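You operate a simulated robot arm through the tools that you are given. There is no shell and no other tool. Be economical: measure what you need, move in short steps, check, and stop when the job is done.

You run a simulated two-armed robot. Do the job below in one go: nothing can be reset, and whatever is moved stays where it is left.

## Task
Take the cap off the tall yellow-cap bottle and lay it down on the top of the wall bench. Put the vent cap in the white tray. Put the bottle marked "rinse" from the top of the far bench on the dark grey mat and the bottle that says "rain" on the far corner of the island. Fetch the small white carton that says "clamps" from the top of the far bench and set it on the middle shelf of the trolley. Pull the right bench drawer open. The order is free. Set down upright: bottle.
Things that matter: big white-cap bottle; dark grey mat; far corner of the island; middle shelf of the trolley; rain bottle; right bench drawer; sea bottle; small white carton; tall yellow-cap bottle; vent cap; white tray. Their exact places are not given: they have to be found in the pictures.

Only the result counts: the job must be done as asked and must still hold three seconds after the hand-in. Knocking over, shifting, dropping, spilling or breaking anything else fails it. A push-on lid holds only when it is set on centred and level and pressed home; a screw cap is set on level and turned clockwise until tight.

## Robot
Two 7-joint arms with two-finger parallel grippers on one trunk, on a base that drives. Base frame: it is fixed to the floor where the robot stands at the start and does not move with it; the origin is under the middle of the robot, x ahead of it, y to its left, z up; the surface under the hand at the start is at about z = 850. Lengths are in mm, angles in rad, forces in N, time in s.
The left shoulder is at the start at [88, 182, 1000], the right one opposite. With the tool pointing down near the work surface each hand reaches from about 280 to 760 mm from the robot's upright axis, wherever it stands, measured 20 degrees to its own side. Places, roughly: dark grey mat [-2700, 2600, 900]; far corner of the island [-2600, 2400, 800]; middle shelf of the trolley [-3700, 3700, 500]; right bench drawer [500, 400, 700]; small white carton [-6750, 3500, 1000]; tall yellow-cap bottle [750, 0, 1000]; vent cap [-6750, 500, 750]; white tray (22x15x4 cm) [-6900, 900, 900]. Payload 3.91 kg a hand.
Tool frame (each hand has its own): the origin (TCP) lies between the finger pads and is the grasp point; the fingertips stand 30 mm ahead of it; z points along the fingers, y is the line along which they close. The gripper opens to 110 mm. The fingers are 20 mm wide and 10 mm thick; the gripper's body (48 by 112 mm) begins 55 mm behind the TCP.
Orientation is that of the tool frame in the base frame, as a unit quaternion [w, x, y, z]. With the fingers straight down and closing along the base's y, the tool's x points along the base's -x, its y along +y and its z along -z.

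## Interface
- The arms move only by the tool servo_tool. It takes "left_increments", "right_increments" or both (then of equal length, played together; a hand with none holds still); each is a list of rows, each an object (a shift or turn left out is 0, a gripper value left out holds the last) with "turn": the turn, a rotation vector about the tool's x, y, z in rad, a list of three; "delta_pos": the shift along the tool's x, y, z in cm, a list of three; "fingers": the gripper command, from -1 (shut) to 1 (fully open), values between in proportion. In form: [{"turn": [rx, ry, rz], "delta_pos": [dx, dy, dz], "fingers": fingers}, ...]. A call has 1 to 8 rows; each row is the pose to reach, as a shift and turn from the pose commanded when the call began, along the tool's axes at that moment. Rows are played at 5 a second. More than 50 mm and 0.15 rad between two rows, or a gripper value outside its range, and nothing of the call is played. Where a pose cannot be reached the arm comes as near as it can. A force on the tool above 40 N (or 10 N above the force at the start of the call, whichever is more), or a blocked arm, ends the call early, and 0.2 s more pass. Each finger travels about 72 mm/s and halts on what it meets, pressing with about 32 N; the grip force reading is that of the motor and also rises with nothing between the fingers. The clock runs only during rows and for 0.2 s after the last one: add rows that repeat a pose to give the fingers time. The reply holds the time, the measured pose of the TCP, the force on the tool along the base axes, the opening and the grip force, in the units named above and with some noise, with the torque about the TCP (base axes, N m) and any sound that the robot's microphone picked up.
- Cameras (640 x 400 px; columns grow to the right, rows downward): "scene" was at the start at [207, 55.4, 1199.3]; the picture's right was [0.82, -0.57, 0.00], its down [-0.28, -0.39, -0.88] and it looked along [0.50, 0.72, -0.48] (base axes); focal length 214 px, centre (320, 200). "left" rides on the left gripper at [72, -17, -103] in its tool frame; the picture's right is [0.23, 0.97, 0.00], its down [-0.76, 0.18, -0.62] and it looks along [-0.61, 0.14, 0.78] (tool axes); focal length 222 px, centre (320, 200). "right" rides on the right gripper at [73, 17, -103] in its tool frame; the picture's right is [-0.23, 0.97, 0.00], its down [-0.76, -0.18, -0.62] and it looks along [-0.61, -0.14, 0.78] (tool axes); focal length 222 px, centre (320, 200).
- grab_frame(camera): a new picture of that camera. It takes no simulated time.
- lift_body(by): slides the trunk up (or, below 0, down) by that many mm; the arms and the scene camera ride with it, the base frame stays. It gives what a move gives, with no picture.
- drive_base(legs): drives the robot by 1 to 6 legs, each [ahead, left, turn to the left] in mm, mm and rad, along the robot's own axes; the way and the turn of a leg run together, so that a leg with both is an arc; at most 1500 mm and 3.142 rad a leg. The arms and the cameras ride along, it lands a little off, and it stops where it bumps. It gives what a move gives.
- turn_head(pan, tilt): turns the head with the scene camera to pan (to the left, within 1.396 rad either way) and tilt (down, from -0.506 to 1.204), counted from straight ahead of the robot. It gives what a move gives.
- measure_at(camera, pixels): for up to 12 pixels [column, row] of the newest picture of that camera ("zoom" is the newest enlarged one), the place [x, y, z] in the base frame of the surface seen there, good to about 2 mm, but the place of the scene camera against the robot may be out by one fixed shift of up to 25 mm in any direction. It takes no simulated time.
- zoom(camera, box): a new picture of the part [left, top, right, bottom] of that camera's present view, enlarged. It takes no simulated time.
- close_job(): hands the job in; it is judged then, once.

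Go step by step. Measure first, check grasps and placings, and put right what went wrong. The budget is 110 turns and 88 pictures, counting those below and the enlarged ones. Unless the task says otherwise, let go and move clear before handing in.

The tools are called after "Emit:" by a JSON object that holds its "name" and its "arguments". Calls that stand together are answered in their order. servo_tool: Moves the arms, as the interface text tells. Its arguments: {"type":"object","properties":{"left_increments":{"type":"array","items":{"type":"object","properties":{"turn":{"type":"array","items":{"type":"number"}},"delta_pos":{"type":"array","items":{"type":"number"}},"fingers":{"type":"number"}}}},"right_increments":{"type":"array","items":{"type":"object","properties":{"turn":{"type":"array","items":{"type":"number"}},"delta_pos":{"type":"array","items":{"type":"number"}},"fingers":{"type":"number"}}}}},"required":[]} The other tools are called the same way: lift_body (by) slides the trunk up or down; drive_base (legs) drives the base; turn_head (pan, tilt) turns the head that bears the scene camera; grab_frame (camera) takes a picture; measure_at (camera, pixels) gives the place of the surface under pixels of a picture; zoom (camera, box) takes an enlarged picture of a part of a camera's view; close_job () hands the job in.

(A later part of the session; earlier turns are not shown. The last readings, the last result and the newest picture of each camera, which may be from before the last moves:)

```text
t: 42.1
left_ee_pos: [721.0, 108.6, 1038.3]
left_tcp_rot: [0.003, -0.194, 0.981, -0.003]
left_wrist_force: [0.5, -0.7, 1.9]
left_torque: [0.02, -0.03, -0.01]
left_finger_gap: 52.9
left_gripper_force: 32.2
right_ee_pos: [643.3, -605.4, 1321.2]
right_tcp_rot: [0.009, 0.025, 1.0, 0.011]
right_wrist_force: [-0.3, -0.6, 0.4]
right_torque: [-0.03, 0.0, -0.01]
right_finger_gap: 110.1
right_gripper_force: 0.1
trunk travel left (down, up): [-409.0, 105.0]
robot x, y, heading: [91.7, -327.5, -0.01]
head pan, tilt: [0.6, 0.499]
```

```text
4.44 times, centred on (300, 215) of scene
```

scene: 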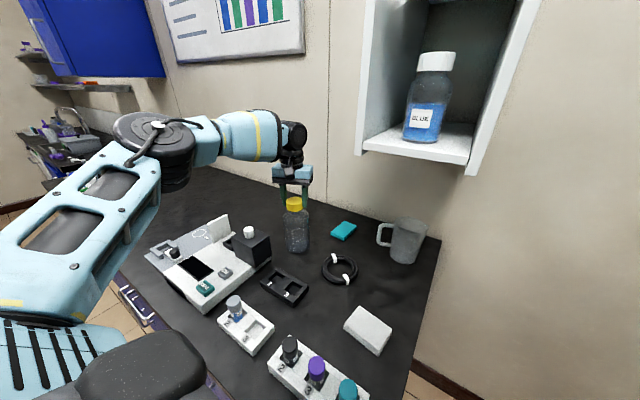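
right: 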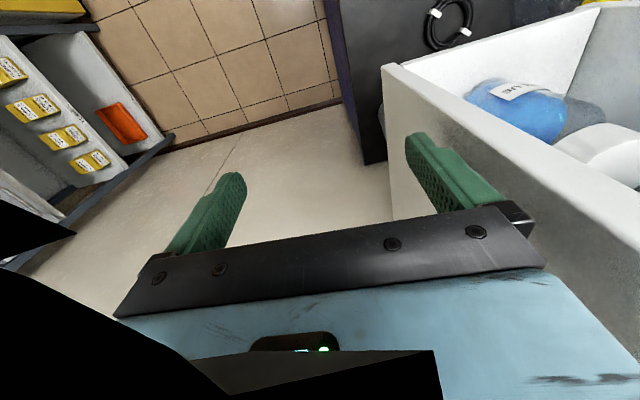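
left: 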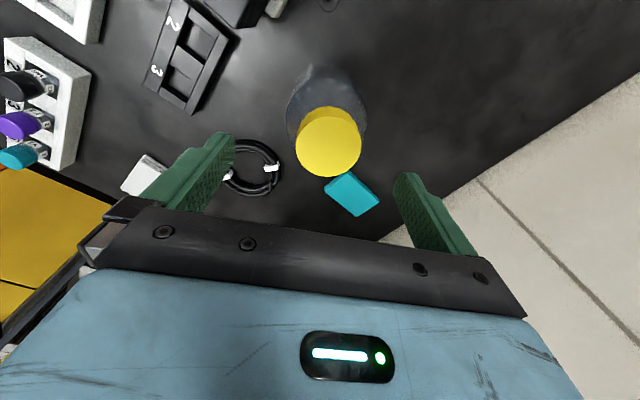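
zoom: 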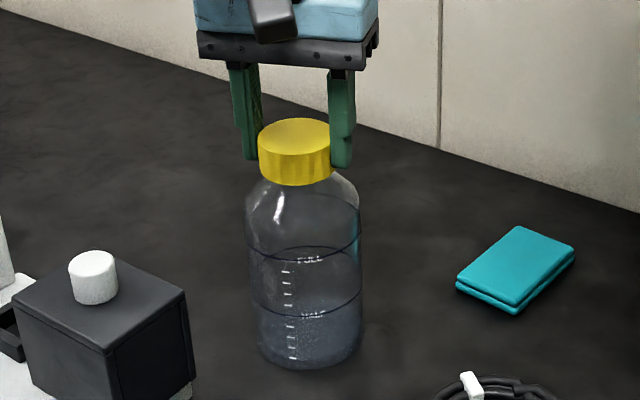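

The graduations moved by roughly 50° while the cap turned 85°, so the bottle is partly turning too. I'll turn further and compare again.

Emit:
{"name": "servo_tool", "arguments": {"left_increments": [{"turn": [0, 0, -0.14]}, {"turn": [0, 0, -0.28]}, {"turn": [0, 0, -0.42]}, {"turn": [0, 0, -0.56]}, {"turn": [0, 0, -0.7]}, {"turn": [0, 0, -0.84]}, {"turn": [0, 0, -0.98]}, {"turn": [0, 0, -1.12]}]}}

Emit:
{"name": "zoom", "arguments": {"camera": "scene", "box": [250, 170, 350, 260]}}

```text
t: 44.0
left_ee_pos: [721.6, 107.9, 1038.5]
left_tcp_rot: [0.0, -0.687, 0.727, -0.004]
left_wrist_force: [2.0, 1.7, 6.5]
left_torque: [0.48, 0.11, -0.09]
left_finger_gap: 52.4
left_gripper_force: 31.7
right_ee_pos: [643.6, -605.7, 1320.1]
right_tcp_rot: [0.008, 0.024, 1.0, 0.009]
right_wrist_force: [0.0, -1.3, -1.6]
right_torque: [0.03, -0.05, 0.01]
right_finger_gap: 110.1
right_gripper_force: 0.1
trunk travel left (down, up): [-409.0, 105.0]
robot x, y, heading: [93.2, -326.0, -0.016]
head pan, tilt: [0.6, 0.499]
```

```text
4.44 times, centred on (300, 215) of scene
```

zoom: 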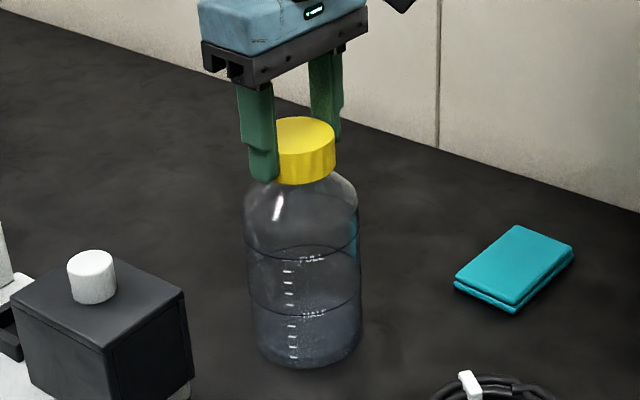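

The bottle stayed still this time, so the cap is unscrewing. I'll go on turning as far as the wrist allows.

Emit:
{"name": "servo_tool", "arguments": {"left_increments": [{"turn": [0, 0, -0.14]}, {"turn": [0, 0, -0.28]}, {"turn": [0, 0, -0.42]}, {"turn": [0, 0, -0.56]}, {"turn": [0, 0, -0.7]}, {"turn": [0, 0, -0.84]}, {"turn": [0, 0, -0.98]}, {"turn": [0, 0, -1.12]}]}}

Emit:
{"name": "servo_tool", "arguments": {"left_increments": [{"delta_pos": [0, 0, -0.5]}, {"delta_pos": [0, 0, -0.5]}]}}

Emit:
{"name": "zoom", "arguments": {"camera": "scene", "box": [250, 170, 350, 260]}}

```text
t: 45.8
left_ee_pos: [720.2, 108.4, 1039.3]
left_tcp_rot: [0.001, 0.968, -0.252, 0.003]
left_wrist_force: [-3.9, 1.5, 10.1]
left_torque: [0.1, 0.01, 0.01]
left_finger_gap: 52.6
left_gripper_force: 31.9
right_ee_pos: [641.9, -605.6, 1320.0]
right_tcp_rot: [0.008, 0.025, 1.0, 0.009]
right_wrist_force: [0.0, 0.1, 0.9]
right_torque: [-0.05, 0.06, -0.01]
right_finger_gap: 110.2
right_gripper_force: 0.0
trunk travel left (down, up): [-409.0, 105.0]
robot x, y, heading: [89.9, -327.2, -0.009]
head pan, tilt: [0.6, 0.499]
```

```text
t: 46.4
left_ee_pos: [720.9, 109.1, 1043.2]
left_tcp_rot: [0.002, 0.968, -0.253, 0.002]
left_wrist_force: [-1.0, 1.4, -2.6]
left_torque: [0.03, -0.08, -0.02]
left_finger_gap: 52.6
left_gripper_force: 32.4
right_ee_pos: [643.4, -604.5, 1321.3]
right_tcp_rot: [0.009, 0.025, 1.0, 0.009]
right_wrist_force: [0.6, 0.5, 0.7]
right_torque: [-0.03, 0.09, -0.01]
right_finger_gap: 110.1
right_gripper_force: 0.0
trunk travel left (down, up): [-409.0, 105.0]
robot x, y, heading: [93.2, -327.5, -0.007]
head pan, tilt: [0.6, 0.499]
```

```text
4.44 times, centred on (300, 215) of scene
```

zoom: 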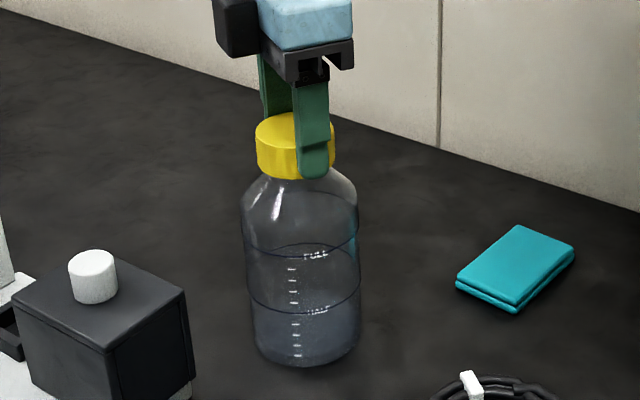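

The force eased after the 5 mm lift; the cap is probably still on its thread. I'll try a bit more turning from here.

Emit:
{"name": "servo_tool", "arguments": {"left_increments": [{"turn": [0, 0, -0.14]}, {"turn": [0, 0, -0.28]}, {"turn": [0, 0, -0.42]}, {"turn": [0, 0, -0.56]}, {"turn": [0, 0, -0.7]}, {"turn": [0, 0, -0.84]}, {"turn": [0, 0, -0.98]}, {"turn": [0, 0, -1.12]}]}}

Emit:
{"name": "servo_tool", "arguments": {"left_increments": [{"delta_pos": [0, 0, -0.5]}, {"delta_pos": [0, 0, -1]}, {"delta_pos": [0, 0, -1]}]}}

Emit:
{"name": "zoom", "arguments": {"camera": "scene", "box": [250, 170, 350, 260]}}

```text
t: 48.1
left_ee_pos: [691.2, 262.3, 1051.2]
left_tcp_rot: [0.006, 0.977, 0.215, -0.005]
left_wrist_force: [0.5, -0.6, -2.5]
left_torque: [0.02, 0.03, 0.0]
left_finger_gap: 52.6
left_gripper_force: 32.7
left hand out of reach, approached as far as the arm can: row 3, 4, 5, 6, 7, 8
right_ee_pos: [643.7, -606.1, 1320.4]
right_tcp_rot: [0.007, 0.025, 1.0, 0.01]
right_wrist_force: [-1.7, -0.6, 0.6]
right_torque: [0.04, -0.04, -0.02]
right_finger_gap: 110.2
right_gripper_force: 0.1
trunk travel left (down, up): [-409.0, 105.0]
robot x, y, heading: [92.8, -328.5, -0.015]
head pan, tilt: [0.6, 0.499]
```

```text
t: 49.0
left_ee_pos: [689.8, 263.6, 1058.5]
left_tcp_rot: [0.006, 0.977, 0.215, -0.003]
left_wrist_force: [0.8, 0.1, -3.5]
left_torque: [0.01, 0.03, -0.01]
left_finger_gap: 52.5
left_gripper_force: 32.0
left hand out of reach, approached as far as the arm can: row 2, 3
right_ee_pos: [644.3, -603.9, 1319.8]
right_tcp_rot: [0.008, 0.024, 1.0, 0.009]
right_wrist_force: [0.2, -0.4, -0.7]
right_torque: [0.01, -0.08, -0.02]
right_finger_gap: 110.1
right_gripper_force: 0.1
trunk travel left (down, up): [-409.0, 105.0]
robot x, y, heading: [92.0, -328.7, -0.013]
head pan, tilt: [0.6, 0.499]
```

```text
4.44 times, centred on (300, 215) of scene
```

zoom: 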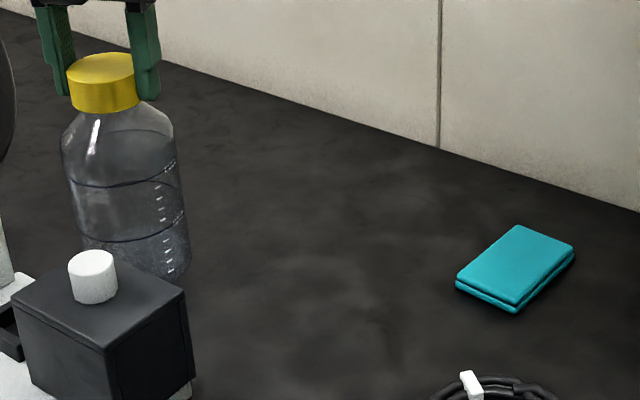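

The wrist ran into its limit and the hand carried the still-threaded bottle to about (690,263), hanging upright. I'll check what's around it.

Emit:
{"name": "zoom", "arguments": {"camera": "scene", "box": [140, 150, 340, 300]}}

Emit:
{"name": "grab_frame", "arguments": {"camera": "left"}}

```text
2.67 times, centred on (240, 225) of scene
```

zoom: 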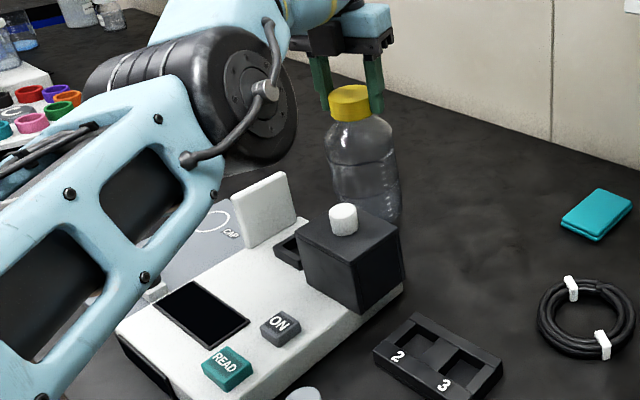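

```text
59 pictures are left
```

left: 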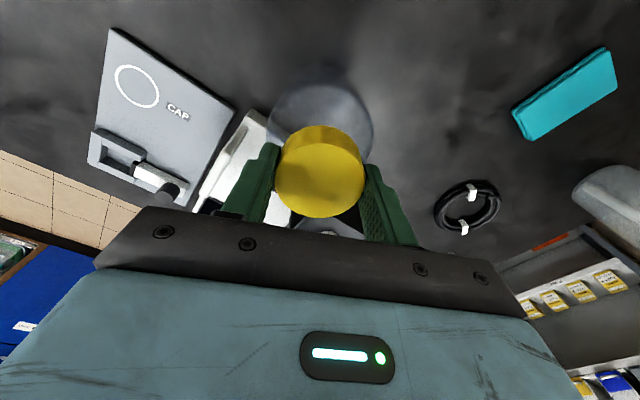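

Nothing was touched. I'll lower the bottle here gently until it stands on the bench.

Emit:
{"name": "servo_tool", "arguments": {"left_increments": [{"delta_pos": [0, 0, 0.5]}, {"delta_pos": [0, 0, 1.0]}, {"delta_pos": [0, 0, 1.3]}, {"delta_pos": [0, 0, 1.3]}]}}

```text
t: 50.0
left_ee_pos: [690.7, 263.7, 1046.6]
left_tcp_rot: [0.006, 0.977, 0.214, -0.003]
left_wrist_force: [2.0, 0.1, -3.1]
left_torque: [-0.03, 0.03, 0.0]
left_finger_gap: 52.6
left_gripper_force: 32.1
right_ee_pos: [643.9, -604.3, 1320.6]
right_tcp_rot: [0.009, 0.025, 1.0, 0.009]
right_wrist_force: [-0.2, -1.6, 0.0]
right_torque: [0.02, -0.08, -0.03]
right_finger_gap: 109.9
right_gripper_force: 0.1
trunk travel left (down, up): [-409.0, 105.0]
robot x, y, heading: [95.9, -326.1, -0.019]
head pan, tilt: [0.6, 0.499]
```

Emit:
{"name": "servo_tool", "arguments": {"left_increments": [{"delta_pos": [0, 0, 0.2]}, {"delta_pos": [0, 0, 0.4]}, {"delta_pos": [0, 0, 0.5]}, {"delta_pos": [0, 0, 0.5]}]}}

```text
t: 51.0
left_ee_pos: [692.7, 263.1, 1043.8]
left_tcp_rot: [0.007, 0.977, 0.213, -0.002]
left_wrist_force: [1.2, -0.2, -3.2]
left_torque: [-0.02, 0.01, 0.0]
left_finger_gap: 52.8
left_gripper_force: 31.6
right_ee_pos: [643.5, -604.8, 1321.8]
right_tcp_rot: [0.009, 0.024, 1.0, 0.01]
right_wrist_force: [-1.9, -0.6, 0.9]
right_torque: [0.05, -0.05, 0.01]
right_finger_gap: 109.8
right_gripper_force: 0.1
trunk travel left (down, up): [-409.0, 105.0]
robot x, y, heading: [90.6, -327.1, -0.014]
head pan, tilt: [0.6, 0.499]
```

The bottle is still hanging (−3.2 N). I'll lower further in small steps.

Emit:
{"name": "servo_tool", "arguments": {"left_increments": [{"delta_pos": [0, 0, 0.15]}, {"delta_pos": [0, 0, 0.3]}, {"delta_pos": [0, 0, 0.4]}, {"delta_pos": [0, 0, 0.4]}]}}

```text
t: 52.0
left_ee_pos: [694.5, 263.0, 1038.8]
left_tcp_rot: [0.006, 0.977, 0.214, -0.004]
left_wrist_force: [-0.4, 0.5, -3.0]
left_torque: [-0.02, 0.01, 0.02]
left_finger_gap: 52.7
left_gripper_force: 31.6
right_ee_pos: [643.8, -606.2, 1320.8]
right_tcp_rot: [0.009, 0.025, 1.0, 0.009]
right_wrist_force: [1.8, 0.9, 0.0]
right_torque: [-0.03, 0.06, -0.03]
right_finger_gap: 109.9
right_gripper_force: 0.1
trunk travel left (down, up): [-409.0, 105.0]
robot x, y, heading: [90.5, -327.3, -0.02]
head pan, tilt: [0.6, 0.499]
```

Emit:
{"name": "servo_tool", "arguments": {"left_increments": [{"delta_pos": [0, 0, 0.2]}, {"delta_pos": [0, 0, 0.4]}, {"delta_pos": [0, 0, 0.5]}, {"delta_pos": [0, 0, 0.5]}]}}

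Emit:
{"name": "zoom", "arguments": {"camera": "scene", "box": [220, 150, 320, 240]}}

```text
t: 53.0
left_ee_pos: [693.5, 262.5, 1036.8]
left_tcp_rot: [0.004, 0.977, 0.212, -0.002]
left_wrist_force: [1.0, 2.4, 11.9]
left_torque: [0.4, 0.67, -0.02]
left_finger_gap: 53.0
left_gripper_force: 32.1
left hand out of reach, approached as far as the arm can: row 2, 3, 4
right_ee_pos: [644.0, -607.1, 1321.6]
right_tcp_rot: [0.009, 0.025, 1.0, 0.009]
right_wrist_force: [-0.6, 0.0, -0.3]
right_torque: [0.05, -0.07, -0.03]
right_finger_gap: 110.0
right_gripper_force: 0.0
trunk travel left (down, up): [-409.0, 105.0]
robot x, y, heading: [90.2, -326.9, -0.011]
head pan, tilt: [0.6, 0.499]
```

```text
4.44 times, centred on (270, 195) of scene
```

zoom: 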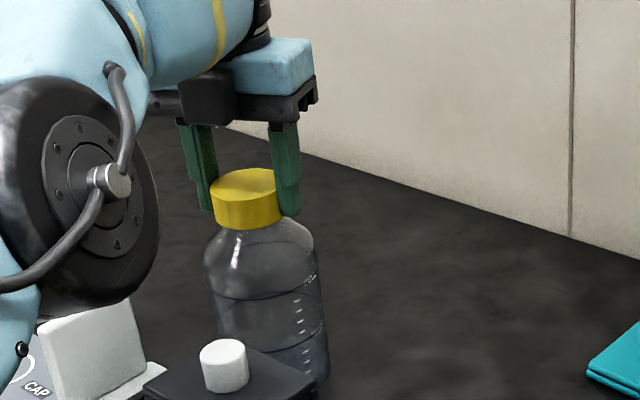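

The bottle now stands (upward 12 N). I'll open, turn the wrist back in place around the cap, then grip again for another unscrewing stroke.

Emit:
{"name": "servo_tool", "arguments": {"left_increments": [{"fingers": 1}, {"fingers": 1}, {"fingers": 1}, {"turn": [0, 0, 0.14]}, {"turn": [0, 0, 0.28]}, {"turn": [0, 0, 0.42]}, {"turn": [0, 0, 0.56]}, {"turn": [0, 0, 0.7]}]}}

Emit:
{"name": "servo_tool", "arguments": {"left_increments": [{"turn": [0, 0, 0.14]}, {"turn": [0, 0, 0.28]}, {"turn": [0, 0, 0.42]}, {"turn": [0, 0, 0.56]}, {"turn": [0, 0, 0.7]}, {"turn": [0, 0, 0.84]}, {"turn": [0, 0, 0.98]}, {"turn": [0, 0, 1.12]}]}}

Emit:
{"name": "servo_tool", "arguments": {"left_increments": [{"turn": [0, 0, 0.14]}, {"turn": [0, 0, 0.28]}, {"turn": [0, 0, 0.42]}, {"turn": [0, 0, 0.56]}, {"turn": [0, 0, 0.7]}, {"turn": [0, 0, 0.84]}, {"turn": [0, 0, 0.98]}, {"turn": [0, 0, 1.12]}]}}

Emit:
{"name": "grab_frame", "arguments": {"camera": "left"}}

```text
t: 54.8
left_ee_pos: [694.6, 263.1, 1035.5]
left_tcp_rot: [0.006, 0.991, -0.135, -0.001]
left_wrist_force: [0.4, -0.8, 0.8]
left_torque: [-0.05, 0.06, 0.03]
left_finger_gap: 110.1
left_gripper_force: 0.1
right_ee_pos: [643.6, -604.2, 1319.8]
right_tcp_rot: [0.01, 0.025, 1.0, 0.009]
right_wrist_force: [-0.5, -1.0, -0.8]
right_torque: [0.04, -0.02, -0.01]
right_finger_gap: 110.1
right_gripper_force: 0.1
trunk travel left (down, up): [-409.0, 105.0]
robot x, y, heading: [94.1, -328.6, -0.014]
head pan, tilt: [0.6, 0.499]
```

```text
t: 56.5
left_ee_pos: [694.3, 263.9, 1034.4]
left_tcp_rot: [0.006, 0.768, -0.64, 0.003]
left_wrist_force: [1.5, 0.8, 0.7]
left_torque: [-0.03, 0.05, -0.01]
left_finger_gap: 110.0
left_gripper_force: 0.0
right_ee_pos: [643.5, -604.6, 1319.9]
right_tcp_rot: [0.01, 0.024, 1.0, 0.01]
right_wrist_force: [-0.2, -1.5, -0.7]
right_torque: [0.04, -0.01, -0.05]
right_finger_gap: 110.2
right_gripper_force: 0.0
trunk travel left (down, up): [-409.0, 105.0]
robot x, y, heading: [95.6, -330.7, -0.017]
head pan, tilt: [0.6, 0.499]
```

```text
t: 58.4
left_ee_pos: [694.8, 260.6, 1034.2]
left_tcp_rot: [-0.003, -0.309, 0.951, -0.006]
left_wrist_force: [-0.3, 0.3, 0.3]
left_torque: [-0.04, -0.04, -0.04]
left_finger_gap: 110.1
left_gripper_force: 0.1
right_ee_pos: [642.2, -605.8, 1320.6]
right_tcp_rot: [0.009, 0.026, 1.0, 0.009]
right_wrist_force: [1.1, 1.1, -0.1]
right_torque: [-0.03, 0.0, 0.02]
right_finger_gap: 110.0
right_gripper_force: 0.0
trunk travel left (down, up): [-409.0, 105.0]
robot x, y, heading: [91.5, -327.3, -0.016]
head pan, tilt: [0.6, 0.499]
```

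```text
57 pictures are left
```

left: 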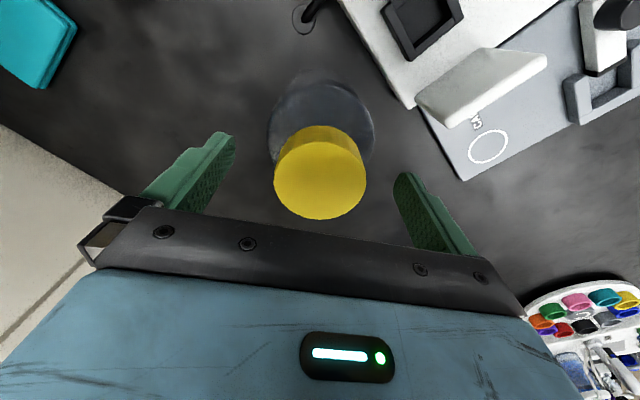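

The cap is still between the open fingers. I'll turn back another 1.1 rad, grip, and unscrew over a long stroke.

Emit:
{"name": "servo_tool", "arguments": {"left_increments": [{"turn": [0, 0, 0.14]}, {"turn": [0, 0, 0.28]}, {"turn": [0, 0, 0.42]}, {"turn": [0, 0, 0.56]}, {"turn": [0, 0, 0.7]}, {"turn": [0, 0, 0.84]}, {"turn": [0, 0, 0.98]}, {"turn": [0, 0, 1.12]}]}}

Emit:
{"name": "servo_tool", "arguments": {"left_increments": [{"fingers": -1}, {"fingers": -1}, {"fingers": -1}, {"fingers": -1}, {"turn": [0, 0, -0.14]}, {"turn": [0, 0, -0.28]}, {"turn": [0, 0, -0.42]}, {"turn": [0, 0, -0.56]}]}}

Emit:
{"name": "servo_tool", "arguments": {"left_increments": [{"turn": [0, 0, -0.14]}, {"turn": [0, 0, -0.28]}, {"turn": [0, 0, -0.42]}, {"turn": [0, 0, -0.56]}, {"turn": [0, 0, -0.7]}, {"turn": [0, 0, -0.84]}, {"turn": [0, 0, -0.98]}, {"turn": [0, 0, -1.12]}]}}

Emit:
{"name": "servo_tool", "arguments": {"left_increments": [{"turn": [0, 0, -0.14]}, {"turn": [0, 0, -0.28]}, {"turn": [0, 0, -0.42]}, {"turn": [0, 0, -0.56]}, {"turn": [0, 0, -0.7]}, {"turn": [0, 0, -0.84]}, {"turn": [0, 0, -0.98]}, {"turn": [0, 0, -1.12]}]}}

```text
t: 60.1
left_ee_pos: [693.6, 263.4, 1034.2]
left_tcp_rot: [0.0, 0.242, 0.97, -0.006]
left_wrist_force: [-1.9, 0.7, 1.1]
left_torque: [-0.06, -0.15, -0.01]
left_finger_gap: 110.1
left_gripper_force: 0.0
right_ee_pos: [643.8, -604.6, 1320.2]
right_tcp_rot: [0.008, 0.024, 1.0, 0.009]
right_wrist_force: [0.8, -0.3, 0.1]
right_torque: [-0.08, 0.04, 0.0]
right_finger_gap: 110.2
right_gripper_force: 0.0
trunk travel left (down, up): [-409.0, 105.0]
robot x, y, heading: [95.6, -328.7, -0.017]
head pan, tilt: [0.6, 0.499]
```

```text
t: 62.0
left_ee_pos: [693.8, 263.8, 1033.4]
left_tcp_rot: [-0.001, -0.039, 0.999, -0.005]
left_wrist_force: [-1.4, -0.7, 1.3]
left_torque: [0.06, -0.15, -0.02]
left_finger_gap: 50.5
left_gripper_force: 31.9
right_ee_pos: [642.2, -605.6, 1319.8]
right_tcp_rot: [0.009, 0.025, 1.0, 0.009]
right_wrist_force: [0.1, 0.8, 0.5]
right_torque: [-0.07, 0.04, 0.03]
right_finger_gap: 110.0
right_gripper_force: 0.1
trunk travel left (down, up): [-409.0, 105.0]
robot x, y, heading: [91.6, -325.7, -0.014]
head pan, tilt: [0.6, 0.499]
```

```text
t: 63.8
left_ee_pos: [693.5, 262.3, 1034.1]
left_tcp_rot: [-0.005, -0.563, 0.826, -0.004]
left_wrist_force: [0.3, -0.1, -0.5]
left_torque: [0.15, -0.34, -0.09]
left_finger_gap: 50.3
left_gripper_force: 31.6
right_ee_pos: [644.2, -605.8, 1320.2]
right_tcp_rot: [0.009, 0.024, 1.0, 0.01]
right_wrist_force: [-0.6, 1.3, 1.3]
right_torque: [0.01, 0.07, -0.02]
right_finger_gap: 109.8
right_gripper_force: 0.2
trunk travel left (down, up): [-409.0, 105.0]
robot x, y, heading: [90.7, -325.0, -0.016]
head pan, tilt: [0.6, 0.499]
```

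```text
t: 65.5
left_ee_pos: [693.5, 262.4, 1034.9]
left_tcp_rot: [0.007, 0.916, -0.401, 0.001]
left_wrist_force: [-2.0, 1.5, 3.1]
left_torque: [0.19, 0.03, -0.02]
left_finger_gap: 50.7
left_gripper_force: 32.0
right_ee_pos: [642.8, -604.9, 1319.9]
right_tcp_rot: [0.009, 0.025, 1.0, 0.01]
right_wrist_force: [0.7, 0.4, 1.1]
right_torque: [-0.07, 0.06, 0.0]
right_finger_gap: 109.8
right_gripper_force: 0.2
trunk travel left (down, up): [-409.0, 105.0]
robot x, y, heading: [96.8, -328.3, -0.017]
head pan, tilt: [0.6, 0.499]
```

A 2.8 rad stroke is done. I'll lift 15 mm to test whether the cap comes off.

Emit:
{"name": "servo_tool", "arguments": {"left_increments": [{"delta_pos": [0, 0, -0.5]}, {"delta_pos": [0, 0, -1]}, {"delta_pos": [0, 0, -1.5]}, {"delta_pos": [0, 0, -1.5]}]}}

Emit:
{"name": "zoom", "arguments": {"camera": "scene", "box": [220, 150, 320, 240]}}

```text
t: 66.5
left_ee_pos: [693.3, 263.1, 1050.0]
left_tcp_rot: [0.006, 0.916, -0.401, 0.0]
left_wrist_force: [-0.5, -1.7, -3.3]
left_torque: [0.02, -0.06, 0.03]
left_finger_gap: 50.6
left_gripper_force: 31.9
right_ee_pos: [644.1, -604.3, 1319.1]
right_tcp_rot: [0.008, 0.024, 1.0, 0.01]
right_wrist_force: [0.4, -0.3, 0.6]
right_torque: [-0.04, 0.03, 0.01]
right_finger_gap: 109.9
right_gripper_force: 0.0
trunk travel left (down, up): [-409.0, 105.0]
robot x, y, heading: [94.3, -328.5, -0.014]
head pan, tilt: [0.6, 0.499]
```

```text
4.44 times, centred on (270, 195) of scene
```

zoom: 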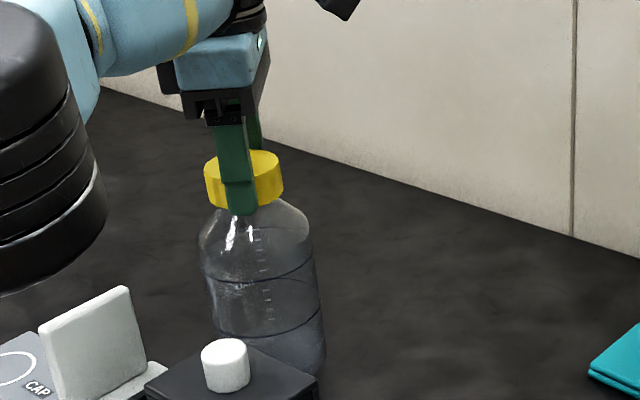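

The bottle still hangs on and turned along with the cap this time. It stayed still earlier when it was pressed down, so I'll set it down, wind back, grip, and turn with a downward preload.

Emit:
{"name": "servo_tool", "arguments": {"left_increments": [{"delta_pos": [0, 0, 0.8]}, {"delta_pos": [0, 0, 1.4]}, {"delta_pos": [0, 0, 1.7]}, {"delta_pos": [0, 0, 1.9]}, {"delta_pos": [0, 0, 1.9]}]}}

Emit:
{"name": "servo_tool", "arguments": {"left_increments": [{"fingers": 0.5}, {"fingers": 0.5}, {"fingers": 0.5}, {"turn": [0, 0, 0.14]}, {"turn": [0, 0, 0.28]}, {"turn": [0, 0, 0.42]}, {"turn": [0, 0, 0.56]}, {"turn": [0, 0, 0.7]}]}}

Emit:
{"name": "servo_tool", "arguments": {"left_increments": [{"turn": [0, 0, 0.14]}, {"turn": [0, 0, 0.28]}, {"turn": [0, 0, 0.42]}, {"turn": [0, 0, 0.56]}, {"turn": [0, 0, 0.7]}, {"turn": [0, 0, 0.84]}, {"turn": [0, 0, 0.98]}, {"turn": [0, 0, 1.12]}]}}

Emit:
{"name": "servo_tool", "arguments": {"left_increments": [{"turn": [0, 0, 0.14]}, {"turn": [0, 0, 0.28]}, {"turn": [0, 0, 0.42]}, {"turn": [0, 0, 0.56]}, {"turn": [0, 0, 0.7]}, {"turn": [0, 0, 0.84]}, {"turn": [0, 0, 0.98]}, {"turn": [0, 0, 1.12]}]}}

Emit:
{"name": "servo_tool", "arguments": {"left_increments": [{"fingers": -1}, {"fingers": -1}, {"fingers": -1}, {"fingers": -1}, {"delta_pos": [0, 0, 0.3]}, {"delta_pos": [0, 0, 0.5]}, {"delta_pos": [0, 0, 0.5]}]}}

```text
t: 67.8
left_ee_pos: [693.3, 262.2, 1033.8]
left_tcp_rot: [0.005, 0.916, -0.402, 0.002]
left_wrist_force: [-1.4, 3.7, 19.5]
left_torque: [0.87, 0.2, 0.01]
left_finger_gap: 50.5
left_gripper_force: 31.9
right_ee_pos: [640.5, -606.8, 1320.9]
right_tcp_rot: [0.01, 0.025, 1.0, 0.009]
right_wrist_force: [0.3, 1.4, 1.0]
right_torque: [-0.04, 0.02, -0.01]
right_finger_gap: 110.1
right_gripper_force: 0.0
trunk travel left (down, up): [-409.0, 105.0]
robot x, y, heading: [94.4, -328.2, -0.013]
head pan, tilt: [0.6, 0.499]
```

```text
t: 69.5
left_ee_pos: [693.5, 263.9, 1030.4]
left_tcp_rot: [0.005, 0.721, -0.692, 0.003]
left_wrist_force: [-1.8, 0.1, -0.4]
left_torque: [0.06, -0.08, -0.01]
left_finger_gap: 82.4
left_gripper_force: 0.0
right_ee_pos: [643.5, -606.3, 1320.5]
right_tcp_rot: [0.01, 0.024, 1.0, 0.01]
right_wrist_force: [1.1, 1.1, 1.3]
right_torque: [-0.05, 0.07, -0.01]
right_finger_gap: 110.3
right_gripper_force: 0.1
trunk travel left (down, up): [-409.0, 105.0]
robot x, y, heading: [97.4, -327.5, -0.013]
head pan, tilt: [0.6, 0.499]
```

```text
t: 71.3
left_ee_pos: [693.9, 264.1, 1029.8]
left_tcp_rot: [-0.003, -0.242, 0.97, -0.005]
left_wrist_force: [-0.9, -0.3, -0.3]
left_torque: [0.07, -0.09, 0.02]
left_finger_gap: 82.3
left_gripper_force: 0.0
right_ee_pos: [644.0, -604.5, 1320.7]
right_tcp_rot: [0.009, 0.024, 1.0, 0.01]
right_wrist_force: [1.4, 0.7, 1.1]
right_torque: [-0.06, 0.08, 0.01]
right_finger_gap: 110.0
right_gripper_force: 0.1
trunk travel left (down, up): [-409.0, 105.0]
robot x, y, heading: [96.4, -323.2, -0.016]
head pan, tilt: [0.6, 0.499]
```

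```text
t: 73.2
left_ee_pos: [693.9, 264.1, 1029.8]
left_tcp_rot: [0.001, 0.309, 0.951, -0.008]
left_wrist_force: [0.5, 0.6, -0.6]
left_torque: [0.02, 0.09, -0.02]
left_finger_gap: 82.3
left_gripper_force: 0.0
right_ee_pos: [642.8, -606.1, 1320.6]
right_tcp_rot: [0.009, 0.025, 1.0, 0.009]
right_wrist_force: [-1.8, -0.3, -0.4]
right_torque: [0.01, -0.03, -0.02]
right_finger_gap: 110.3
right_gripper_force: 0.1
trunk travel left (down, up): [-409.0, 105.0]
robot x, y, heading: [92.0, -327.1, -0.014]
head pan, tilt: [0.6, 0.499]
```

```text
t: 74.8
left_ee_pos: [693.9, 262.0, 1029.8]
left_tcp_rot: [0.004, 0.308, 0.951, -0.005]
left_wrist_force: [6.8, 3.6, 27.9]
left_torque: [0.67, 0.15, -0.01]
left_finger_gap: 52.5
left_gripper_force: 31.9
right_ee_pos: [641.1, -606.0, 1321.3]
right_tcp_rot: [0.009, 0.025, 1.0, 0.01]
right_wrist_force: [-1.9, -0.8, -1.8]
right_torque: [0.03, -0.11, -0.02]
right_finger_gap: 109.9
right_gripper_force: 0.1
trunk travel left (down, up): [-409.0, 105.0]
robot x, y, heading: [93.4, -327.4, -0.019]
head pan, tilt: [0.6, 0.499]
```

The preload is 28 N with the cap gripped. I'll turn counter-clockwise now.

Emit:
{"name": "servo_tool", "arguments": {"left_increments": [{"turn": [0, 0, -0.14]}, {"turn": [0, 0, -0.28]}, {"turn": [0, 0, -0.42]}, {"turn": [0, 0, -0.56]}, {"turn": [0, 0, -0.7]}, {"turn": [0, 0, -0.84]}, {"turn": [0, 0, -0.98]}, {"turn": [0, 0, -1.12]}]}}

Emit:
{"name": "servo_tool", "arguments": {"left_increments": [{"turn": [0, 0, -0.14]}, {"turn": [0, 0, -0.28]}, {"turn": [0, 0, -0.42]}, {"turn": [0, 0, -0.56]}, {"turn": [0, 0, -0.7]}, {"turn": [0, 0, -0.84]}, {"turn": [0, 0, -0.98]}, {"turn": [0, 0, -1.12]}]}}

Emit:
{"name": "servo_tool", "arguments": {"left_increments": [{"turn": [0, 0, -0.14]}, {"turn": [0, 0, -0.28]}, {"turn": [0, 0, -0.42]}, {"turn": [0, 0, -0.56]}, {"turn": [0, 0, -0.7]}]}}

Emit:
{"name": "servo_tool", "arguments": {"left_increments": [{"delta_pos": [0, 0, -0.5]}, {"delta_pos": [0, 0, -1]}, {"delta_pos": [0, 0, -1.5]}, {"delta_pos": [0, 0, -2]}, {"delta_pos": [0, 0, -2.5]}, {"delta_pos": [0, 0, -2.5]}]}}

Emit:
{"name": "zoom", "arguments": {"camera": "scene", "box": [220, 150, 320, 240]}}

```text
t: 76.5
left_ee_pos: [692.1, 260.9, 1029.0]
left_tcp_rot: [-0.001, -0.245, 0.97, -0.005]
left_wrist_force: [0.4, 8.6, 32.9]
left_torque: [0.54, -0.09, -0.04]
left_finger_gap: 52.6
left_gripper_force: 32.2
right_ee_pos: [640.5, -608.0, 1322.4]
right_tcp_rot: [0.011, 0.025, 1.0, 0.011]
right_wrist_force: [-1.2, -1.5, 0.3]
right_torque: [0.03, -0.08, 0.01]
right_finger_gap: 110.1
right_gripper_force: 0.0
trunk travel left (down, up): [-409.0, 105.0]
robot x, y, heading: [95.1, -328.1, -0.014]
head pan, tilt: [0.6, 0.499]
```

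```text
t: 78.3
left_ee_pos: [691.4, 261.7, 1028.7]
left_tcp_rot: [0.004, 0.724, -0.69, 0.003]
left_wrist_force: [-1.6, 3.6, 30.6]
left_torque: [0.03, 0.12, -0.03]
left_finger_gap: 52.4
left_gripper_force: 32.0
right_ee_pos: [639.9, -607.0, 1321.5]
right_tcp_rot: [0.01, 0.025, 1.0, 0.01]
right_wrist_force: [-0.5, 0.3, 0.1]
right_torque: [0.06, -0.03, -0.01]
right_finger_gap: 109.9
right_gripper_force: 0.0
trunk travel left (down, up): [-409.0, 105.0]
robot x, y, heading: [92.9, -325.2, -0.015]
head pan, tilt: [0.6, 0.499]
```

```text
t: 79.5
left_ee_pos: [691.1, 261.9, 1029.2]
left_tcp_rot: [0.005, 0.916, -0.401, 0.003]
left_wrist_force: [-4.8, 1.7, 30.5]
left_torque: [0.07, -0.15, -0.02]
left_finger_gap: 52.2
left_gripper_force: 31.5
right_ee_pos: [639.7, -606.4, 1321.0]
right_tcp_rot: [0.009, 0.025, 1.0, 0.01]
right_wrist_force: [-1.2, -1.0, -0.7]
right_torque: [0.02, -0.03, 0.0]
right_finger_gap: 109.9
right_gripper_force: 0.0
trunk travel left (down, up): [-409.0, 105.0]
robot x, y, heading: [95.0, -330.8, -0.015]
head pan, tilt: [0.6, 0.499]
```

```text
t: 81.0
left_ee_pos: [694.8, 264.1, 1050.2]
left_tcp_rot: [0.007, 0.915, -0.403, 0.001]
left_wrist_force: [-1.1, 0.5, -3.5]
left_torque: [0.03, -0.04, 0.05]
left_finger_gap: 52.4
left_gripper_force: 32.3
right_ee_pos: [643.7, -604.8, 1320.2]
right_tcp_rot: [0.009, 0.024, 1.0, 0.009]
right_wrist_force: [0.4, 0.3, 0.3]
right_torque: [-0.05, 0.09, 0.01]
right_finger_gap: 110.0
right_gripper_force: 0.1
trunk travel left (down, up): [-409.0, 105.0]
robot x, y, heading: [96.5, -325.5, -0.011]
head pan, tilt: [0.6, 0.499]
```

```text
4.44 times, centred on (270, 195) of scene
```

zoom: 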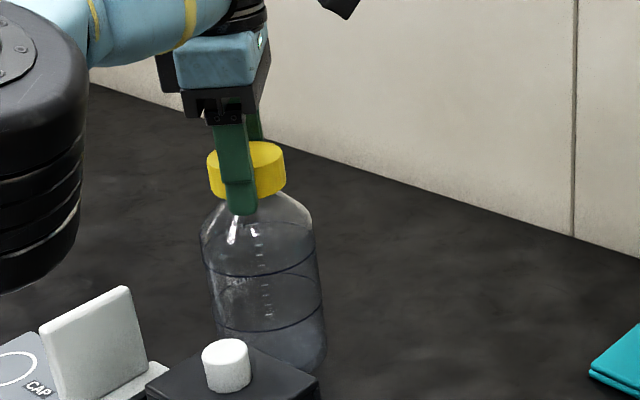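

The neck is now more visible under the cap and the bottle marks stayed put, so the cap is progressing. I'll do another wind-back and preloaded stroke.

Emit:
{"name": "servo_tool", "arguments": {"left_increments": [{"delta_pos": [0, 0, 0.8]}, {"delta_pos": [0, 0, 1.4]}, {"delta_pos": [0, 0, 1.7]}, {"delta_pos": [0, 0, 1.9]}, {"delta_pos": [0, 0, 1.9]}]}}

Emit:
{"name": "servo_tool", "arguments": {"left_increments": [{"fingers": 0.5}, {"fingers": 0.5}, {"fingers": 0.5}, {"turn": [0, 0, 0.14]}, {"turn": [0, 0, 0.28]}, {"turn": [0, 0, 0.42]}, {"turn": [0, 0, 0.56]}, {"turn": [0, 0, 0.7]}]}}

Emit:
{"name": "servo_tool", "arguments": {"left_increments": [{"turn": [0, 0, 0.14]}, {"turn": [0, 0, 0.28]}, {"turn": [0, 0, 0.42]}, {"turn": [0, 0, 0.56]}, {"turn": [0, 0, 0.7]}, {"turn": [0, 0, 0.84]}, {"turn": [0, 0, 0.98]}, {"turn": [0, 0, 1.12]}]}}

Emit:
{"name": "servo_tool", "arguments": {"left_increments": [{"turn": [0, 0, 0.14]}, {"turn": [0, 0, 0.28]}, {"turn": [0, 0, 0.42]}, {"turn": [0, 0, 0.56]}, {"turn": [0, 0, 0.7]}, {"turn": [0, 0, 0.84]}, {"turn": [0, 0, 0.98]}, {"turn": [0, 0, 1.12]}]}}

Emit:
{"name": "servo_tool", "arguments": {"left_increments": [{"fingers": -1}, {"fingers": -1}, {"fingers": -1}, {"fingers": -1}, {"delta_pos": [0, 0, 0.3]}, {"delta_pos": [0, 0, 0.4]}, {"delta_pos": [0, 0, 0.4]}]}}

Emit:
{"name": "servo_tool", "arguments": {"left_increments": [{"turn": [0, 0, -0.14]}, {"turn": [0, 0, -0.28]}, {"turn": [0, 0, -0.42]}, {"turn": [0, 0, -0.56]}, {"turn": [0, 0, -0.7]}, {"turn": [0, 0, -0.84]}, {"turn": [0, 0, -0.98]}, {"turn": [0, 0, -1.12]}]}}

Emit:
{"name": "servo_tool", "arguments": {"left_increments": [{"turn": [0, 0, -0.14]}, {"turn": [0, 0, -0.28]}, {"turn": [0, 0, -0.42]}, {"turn": [0, 0, -0.56]}, {"turn": [0, 0, -0.7]}, {"turn": [0, 0, -0.84]}, {"turn": [0, 0, -0.98]}, {"turn": [0, 0, -1.12]}]}}

Emit:
{"name": "servo_tool", "arguments": {"left_increments": [{"turn": [0, 0, -0.14]}, {"turn": [0, 0, -0.28]}, {"turn": [0, 0, -0.42]}, {"turn": [0, 0, -0.56]}, {"turn": [0, 0, -0.7]}]}}

Emit:
{"name": "servo_tool", "arguments": {"left_increments": [{"delta_pos": [0, 0, -0.5]}, {"delta_pos": [0, 0, -1]}, {"delta_pos": [0, 0, -1.5]}, {"delta_pos": [0, 0, -2]}, {"delta_pos": [0, 0, -2.5]}, {"delta_pos": [0, 0, -2.5]}]}}

Emit:
{"name": "zoom", "arguments": {"camera": "scene", "box": [220, 150, 320, 240]}}

```text
t: 82.2
left_ee_pos: [694.1, 263.7, 1030.8]
left_tcp_rot: [0.006, 0.916, -0.402, 0.001]
left_wrist_force: [-0.1, -0.5, -3.5]
left_torque: [-0.02, -0.01, -0.01]
left_finger_gap: 52.4
left_gripper_force: 32.0
right_ee_pos: [642.8, -604.6, 1320.7]
right_tcp_rot: [0.01, 0.024, 1.0, 0.01]
right_wrist_force: [-0.2, -1.2, -0.2]
right_torque: [0.01, 0.01, -0.01]
right_finger_gap: 109.8
right_gripper_force: 0.0
trunk travel left (down, up): [-409.0, 105.0]
robot x, y, heading: [96.2, -323.0, -0.016]
head pan, tilt: [0.6, 0.499]
```

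```text
t: 84.0
left_ee_pos: [693.8, 263.6, 1032.1]
left_tcp_rot: [0.005, 0.721, -0.693, 0.003]
left_wrist_force: [-1.3, 0.0, 0.3]
left_torque: [-0.02, -0.1, 0.04]
left_finger_gap: 82.4
left_gripper_force: 0.0
right_ee_pos: [643.7, -604.7, 1320.9]
right_tcp_rot: [0.009, 0.024, 1.0, 0.009]
right_wrist_force: [0.8, 1.1, 0.4]
right_torque: [-0.04, 0.04, 0.01]
right_finger_gap: 109.7
right_gripper_force: 0.1
trunk travel left (down, up): [-409.0, 105.0]
robot x, y, heading: [89.6, -324.9, -0.015]
head pan, tilt: [0.6, 0.499]
```

```text
t: 85.8
left_ee_pos: [693.5, 263.6, 1030.5]
left_tcp_rot: [-0.003, -0.243, 0.97, -0.006]
left_wrist_force: [-2.0, 0.2, -0.2]
left_torque: [-0.03, -0.08, -0.04]
left_finger_gap: 82.4
left_gripper_force: 0.0
right_ee_pos: [643.3, -605.0, 1320.6]
right_tcp_rot: [0.009, 0.024, 1.0, 0.009]
right_wrist_force: [1.2, -0.2, 0.8]
right_torque: [-0.05, 0.11, -0.01]
right_finger_gap: 109.8
right_gripper_force: 0.0
trunk travel left (down, up): [-409.0, 105.0]
robot x, y, heading: [96.2, -328.0, -0.015]
head pan, tilt: [0.6, 0.499]
```

```text
t: 87.5
left_ee_pos: [693.4, 261.0, 1030.8]
left_tcp_rot: [0.0, 0.311, 0.95, -0.006]
left_wrist_force: [0.5, -0.3, 0.9]
left_torque: [0.0, 0.04, 0.03]
left_finger_gap: 82.5
left_gripper_force: 0.0
right_ee_pos: [643.2, -606.7, 1319.3]
right_tcp_rot: [0.01, 0.025, 1.0, 0.01]
right_wrist_force: [-0.6, -0.7, -0.1]
right_torque: [0.02, -0.06, 0.0]
right_finger_gap: 110.1
right_gripper_force: 0.1
trunk travel left (down, up): [-409.0, 105.0]
robot x, y, heading: [92.5, -326.6, -0.014]
head pan, tilt: [0.6, 0.499]
```

```text
t: 89.2
left_ee_pos: [693.1, 261.8, 1029.6]
left_tcp_rot: [0.003, 0.307, 0.952, -0.004]
left_wrist_force: [4.8, 2.4, 22.3]
left_torque: [0.39, -0.01, -0.04]
left_finger_gap: 53.0
left_gripper_force: 32.0
right_ee_pos: [641.7, -606.8, 1321.6]
right_tcp_rot: [0.01, 0.026, 1.0, 0.009]
right_wrist_force: [-0.8, -0.1, 0.1]
right_torque: [0.06, -0.05, -0.02]
right_finger_gap: 110.2
right_gripper_force: 0.1
trunk travel left (down, up): [-409.0, 105.0]
robot x, y, heading: [94.3, -327.3, -0.016]
head pan, tilt: [0.6, 0.499]
```

```text
t: 91.0
left_ee_pos: [693.3, 264.3, 1026.5]
left_tcp_rot: [-0.003, -0.246, 0.969, -0.005]
left_wrist_force: [-2.1, 1.4, 3.2]
left_torque: [0.04, -0.09, -0.01]
left_finger_gap: 52.9
left_gripper_force: 32.1
right_ee_pos: [642.7, -604.4, 1321.2]
right_tcp_rot: [0.009, 0.025, 1.0, 0.008]
right_wrist_force: [0.4, 1.0, 1.0]
right_torque: [-0.05, 0.05, 0.0]
right_finger_gap: 110.2
right_gripper_force: 0.1
trunk travel left (down, up): [-409.0, 105.0]
robot x, y, heading: [92.8, -327.4, -0.016]
head pan, tilt: [0.6, 0.499]
```

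```text
t: 92.8
left_ee_pos: [693.6, 262.0, 1027.0]
left_tcp_rot: [0.005, 0.723, -0.691, 0.003]
left_wrist_force: [0.6, -1.0, 1.0]
left_torque: [-0.01, 0.08, 0.0]
left_finger_gap: 52.9
left_gripper_force: 31.6
right_ee_pos: [643.3, -605.5, 1318.4]
right_tcp_rot: [0.009, 0.025, 1.0, 0.01]
right_wrist_force: [0.1, -0.9, -0.3]
right_torque: [0.02, -0.07, 0.01]
right_finger_gap: 109.8
right_gripper_force: 0.1
trunk travel left (down, up): [-409.0, 105.0]
robot x, y, heading: [91.8, -330.3, -0.021]
head pan, tilt: [0.6, 0.499]
```

```text
t: 94.0
left_ee_pos: [694.1, 263.3, 1027.9]
left_tcp_rot: [0.005, 0.916, -0.402, 0.001]
left_wrist_force: [-1.1, 0.0, -0.2]
left_torque: [0.0, -0.07, 0.0]
left_finger_gap: 52.5
left_gripper_force: 31.2
right_ee_pos: [642.2, -604.9, 1321.0]
right_tcp_rot: [0.009, 0.024, 1.0, 0.009]
right_wrist_force: [1.5, 0.7, 0.8]
right_torque: [-0.08, 0.07, 0.02]
right_finger_gap: 110.0
right_gripper_force: 0.1
trunk travel left (down, up): [-409.0, 105.0]
robot x, y, heading: [96.2, -327.9, -0.013]
head pan, tilt: [0.6, 0.499]
```

```text
t: 95.3
left_ee_pos: [692.3, 263.4, 1052.1]
left_tcp_rot: [0.007, 0.915, -0.402, 0.003]
left_wrist_force: [1.0, 0.3, -0.4]
left_torque: [-0.02, 0.04, 0.0]
left_finger_gap: 53.1
left_gripper_force: 31.7
right_ee_pos: [642.2, -603.7, 1320.1]
right_tcp_rot: [0.009, 0.025, 1.0, 0.009]
right_wrist_force: [0.5, 0.3, -0.7]
right_torque: [0.01, -0.04, -0.01]
right_finger_gap: 110.0
right_gripper_force: 0.0
trunk travel left (down, up): [-409.0, 105.0]
robot x, y, heading: [90.4, -324.4, -0.015]
head pan, tilt: [0.6, 0.499]
```

```text
4.44 times, centred on (270, 195) of scene
```

zoom: 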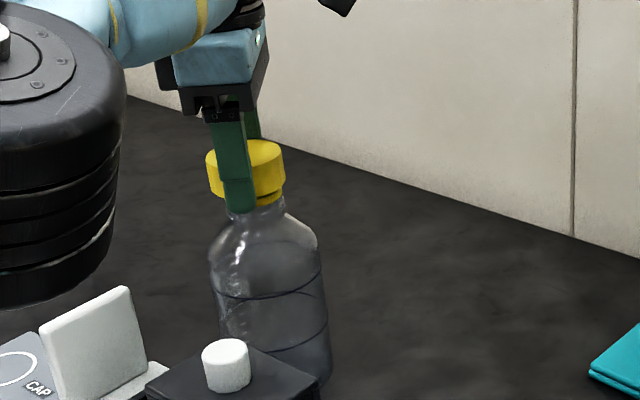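

The load dropped to −0.4 N and the neck is visible: the cap is off. I'll lift it clear, carry it to the free spot at about (715,115), and lower the trunk.

Emit:
{"name": "servo_tool", "arguments": {"left_increments": [{"delta_pos": [0, 0, -3]}, {"delta_pos": [0, 0, -6]}, {"delta_pos": [0, 0, -6], "turn": [0, 0, 0.14]}, {"delta_pos": [0, 0, -6], "turn": [0, 0, 0.28]}, {"delta_pos": [0, 0, -6], "turn": [0, 0, 0.42]}, {"delta_pos": [0, 0, -6], "turn": [0, 0, 0.56]}, {"delta_pos": [0, 0, -6], "turn": [0, 0, 0.7]}, {"delta_pos": [0, 0, -6], "turn": [0, 0, 0.73]}]}}

```text
t: 97.2
left_ee_pos: [684.9, 255.1, 1107.8]
left_tcp_rot: [0.005, 0.711, -0.703, 0.002]
left_wrist_force: [1.6, -0.8, 0.0]
left_torque: [0.0, 0.03, -0.02]
left_finger_gap: 52.7
left_gripper_force: 31.9
left hand out of reach, approached as far as the arm can: row 1, 2, 3, 4, 5, 6, 7, 8
right_ee_pos: [644.1, -605.9, 1320.0]
right_tcp_rot: [0.008, 0.024, 1.0, 0.009]
right_wrist_force: [-0.7, 0.9, -0.1]
right_torque: [0.05, -0.02, 0.0]
right_finger_gap: 109.9
right_gripper_force: 0.1
trunk travel left (down, up): [-409.0, 105.0]
robot x, y, heading: [94.9, -329.8, -0.016]
head pan, tilt: [0.6, 0.499]
```

Now I'll move in −y by 140 mm and slightly forward (the tool's x now points along base −y).

Emit:
{"name": "servo_tool", "arguments": {"left_increments": [{"delta_pos": [4.7, -0.8, 0]}, {"delta_pos": [9.4, -1.6, 0]}, {"delta_pos": [14, -2.5, 0]}, {"delta_pos": [14, -2.5, 0]}]}}

Emit:
{"name": "lift_body", "arguments": {"by": -130}}

Emit:
{"name": "zoom", "arguments": {"camera": "scene", "box": [200, 100, 360, 220]}}

```text
t: 98.2
left_ee_pos: [683.8, 254.0, 1107.3]
left_tcp_rot: [0.006, 0.711, -0.703, 0.003]
left_wrist_force: [-0.2, -0.9, -0.2]
left_torque: [0.04, -0.02, 0.03]
left_finger_gap: 52.5
left_gripper_force: 32.2
left hand out of reach, approached as far as the arm can: row 1, 2, 3, 4
right_ee_pos: [643.4, -602.8, 1320.2]
right_tcp_rot: [0.009, 0.024, 1.0, 0.009]
right_wrist_force: [0.4, 0.6, -0.1]
right_torque: [0.02, -0.05, -0.02]
right_finger_gap: 110.3
right_gripper_force: 0.0
trunk travel left (down, up): [-409.0, 105.0]
robot x, y, heading: [92.5, -325.8, -0.015]
head pan, tilt: [0.6, 0.499]
```

```text
t: 98.8
left_ee_pos: [688.5, 251.4, 1057.8]
left_tcp_rot: [0.018, 0.711, -0.703, -0.009]
left_wrist_force: [-0.9, -1.5, 8.5]
left_torque: [0.04, -0.15, -0.03]
left_finger_gap: 52.4
left_gripper_force: 32.0
right_ee_pos: [645.7, -606.3, 1282.1]
right_tcp_rot: [0.004, 0.025, 1.0, 0.009]
right_wrist_force: [0.3, -0.1, -0.9]
right_torque: [0.0, 0.0, -0.01]
right_finger_gap: 109.8
right_gripper_force: 0.0
trunk travel left (down, up): [-377.0, 138.0]
robot x, y, heading: [90.4, -329.2, -0.014]
head pan, tilt: [0.6, 0.499]
stopped: the force on the tool passed its limit at 103 N (the readings are from after the stop); the commanded pose is now the measured one
```

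```text
3.33 times, centred on (280, 160) of scene
```

zoom: 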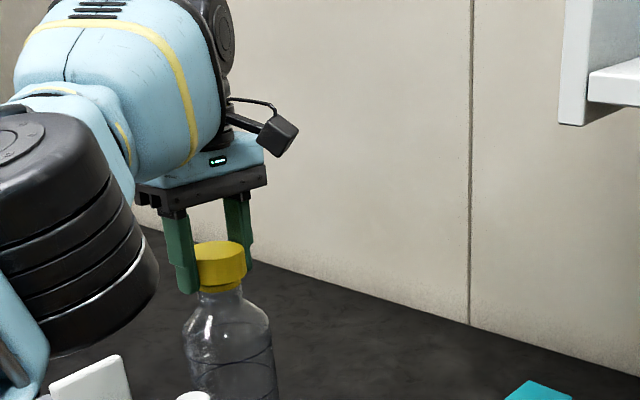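

The sideways move hadn't happened and the trunk pressed the cap back onto the neck, but the bottle still stands upright. I'll raise the trunk alone and check before anything else.

Emit:
{"name": "lift_body", "arguments": {"by": 90}}

Emit:
{"name": "zoom", "arguments": {"camera": "scene", "box": [160, 130, 360, 280]}}

```text
t: 100.1
left_ee_pos: [665.1, 253.3, 1241.1]
left_tcp_rot: [-0.038, 0.71, -0.702, 0.049]
left_wrist_force: [1.7, -0.7, 0.3]
left_torque: [0.02, 0.03, 0.02]
left_finger_gap: 52.8
left_gripper_force: 32.2
right_ee_pos: [647.6, -606.2, 1369.8]
right_tcp_rot: [0.002, 0.026, 1.0, 0.009]
right_wrist_force: [1.1, -0.2, 0.1]
right_torque: [-0.03, -0.01, -0.01]
right_finger_gap: 110.1
right_gripper_force: 0.0
trunk travel left (down, up): [-467.0, 48.0]
robot x, y, heading: [92.0, -324.4, -0.015]
head pan, tilt: [0.6, 0.499]
```

```text
2.67 times, centred on (260, 205) of scene
```

zoom: 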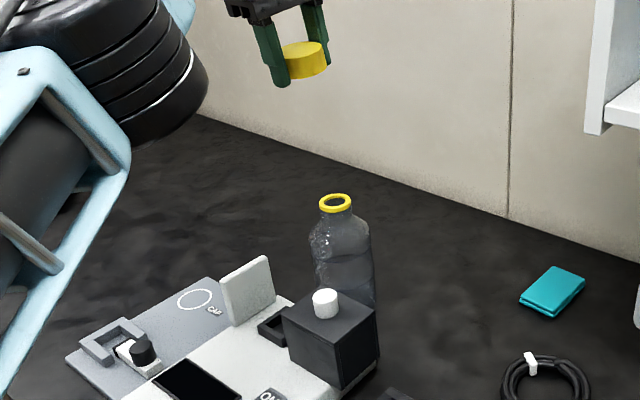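

The bottle stands open and upright, and the cap is in the hand at z≈1241. I'll drive back and to the left to bring the cap over the empty bench stretch.

Emit:
{"name": "drive_base", "arguments": {"legs": [[-80, 0, 0], [0, 390, 0.015]]}}

Emit:
{"name": "grab_frame", "arguments": {"camera": "left"}}

```text
t: 104.7
left_ee_pos: [575.8, 653.4, 1242.1]
left_tcp_rot: [-0.041, 0.716, -0.695, 0.05]
left_wrist_force: [0.8, -0.2, 0.4]
left_torque: [-0.02, 0.0, -0.01]
left_finger_gap: 52.6
left_gripper_force: 32.1
right_ee_pos: [573.6, -204.2, 1372.3]
right_tcp_rot: [0.004, 0.015, 1.0, 0.008]
right_wrist_force: [0.0, 0.3, -0.9]
right_torque: [-0.01, 0.02, 0.03]
right_finger_gap: 109.7
right_gripper_force: 0.0
trunk travel left (down, up): [-467.0, 48.0]
robot x, y, heading: [19.0, 61.2, 0.003]
head pan, tilt: [0.6, 0.499]
```

```text
51 pictures are left
```

left: 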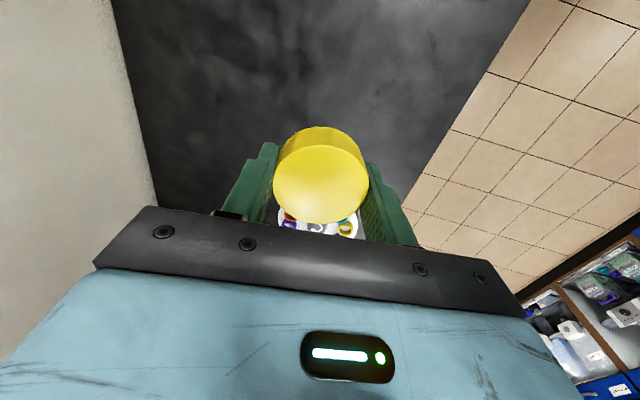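

The cap is over empty bench at (576,653). I'll straighten the tilt of 0.13 rad, then lower the trunk.

Emit:
{"name": "servo_tool", "arguments": {"left_increments": [{"turn": [-0.07, 0, 0]}, {"turn": [-0.13, 0, 0]}, {"turn": [-0.13, 0, 0]}]}}

Emit:
{"name": "lift_body", "arguments": {"by": -300}}

```text
t: 105.5
left_ee_pos: [557.7, 644.6, 1239.1]
left_tcp_rot: [0.007, 0.718, -0.696, 0.005]
left_wrist_force: [0.4, 0.2, 0.0]
left_torque: [-0.04, 0.05, 0.0]
left_finger_gap: 52.5
left_gripper_force: 31.8
left hand out of reach, approached as far as the arm can: row 1, 2, 3
right_ee_pos: [573.2, -205.7, 1372.3]
right_tcp_rot: [0.004, 0.016, 1.0, 0.009]
right_wrist_force: [-0.5, 0.0, -0.1]
right_torque: [-0.01, -0.05, 0.03]
right_finger_gap: 110.0
right_gripper_force: 0.1
trunk travel left (down, up): [-467.0, 48.0]
robot x, y, heading: [16.0, 57.3, 0.007]
head pan, tilt: [0.6, 0.499]
```

```text
t: 108.5
left_ee_pos: [556.4, 645.1, 940.6]
left_tcp_rot: [0.006, 0.717, -0.697, 0.004]
left_wrist_force: [-0.7, -1.1, -0.4]
left_torque: [-0.02, -0.01, 0.01]
left_finger_gap: 52.5
left_gripper_force: 31.5
right_ee_pos: [613.7, -203.7, 1021.5]
right_tcp_rot: [-0.047, 0.016, 0.999, 0.007]
right_wrist_force: [-0.3, 0.3, -0.4]
right_torque: [0.0, -0.02, 0.02]
right_finger_gap: 110.0
right_gripper_force: 0.1
trunk travel left (down, up): [-167.0, 348.0]
robot x, y, heading: [16.5, 62.6, 0.003]
head pan, tilt: [0.6, 0.499]
```

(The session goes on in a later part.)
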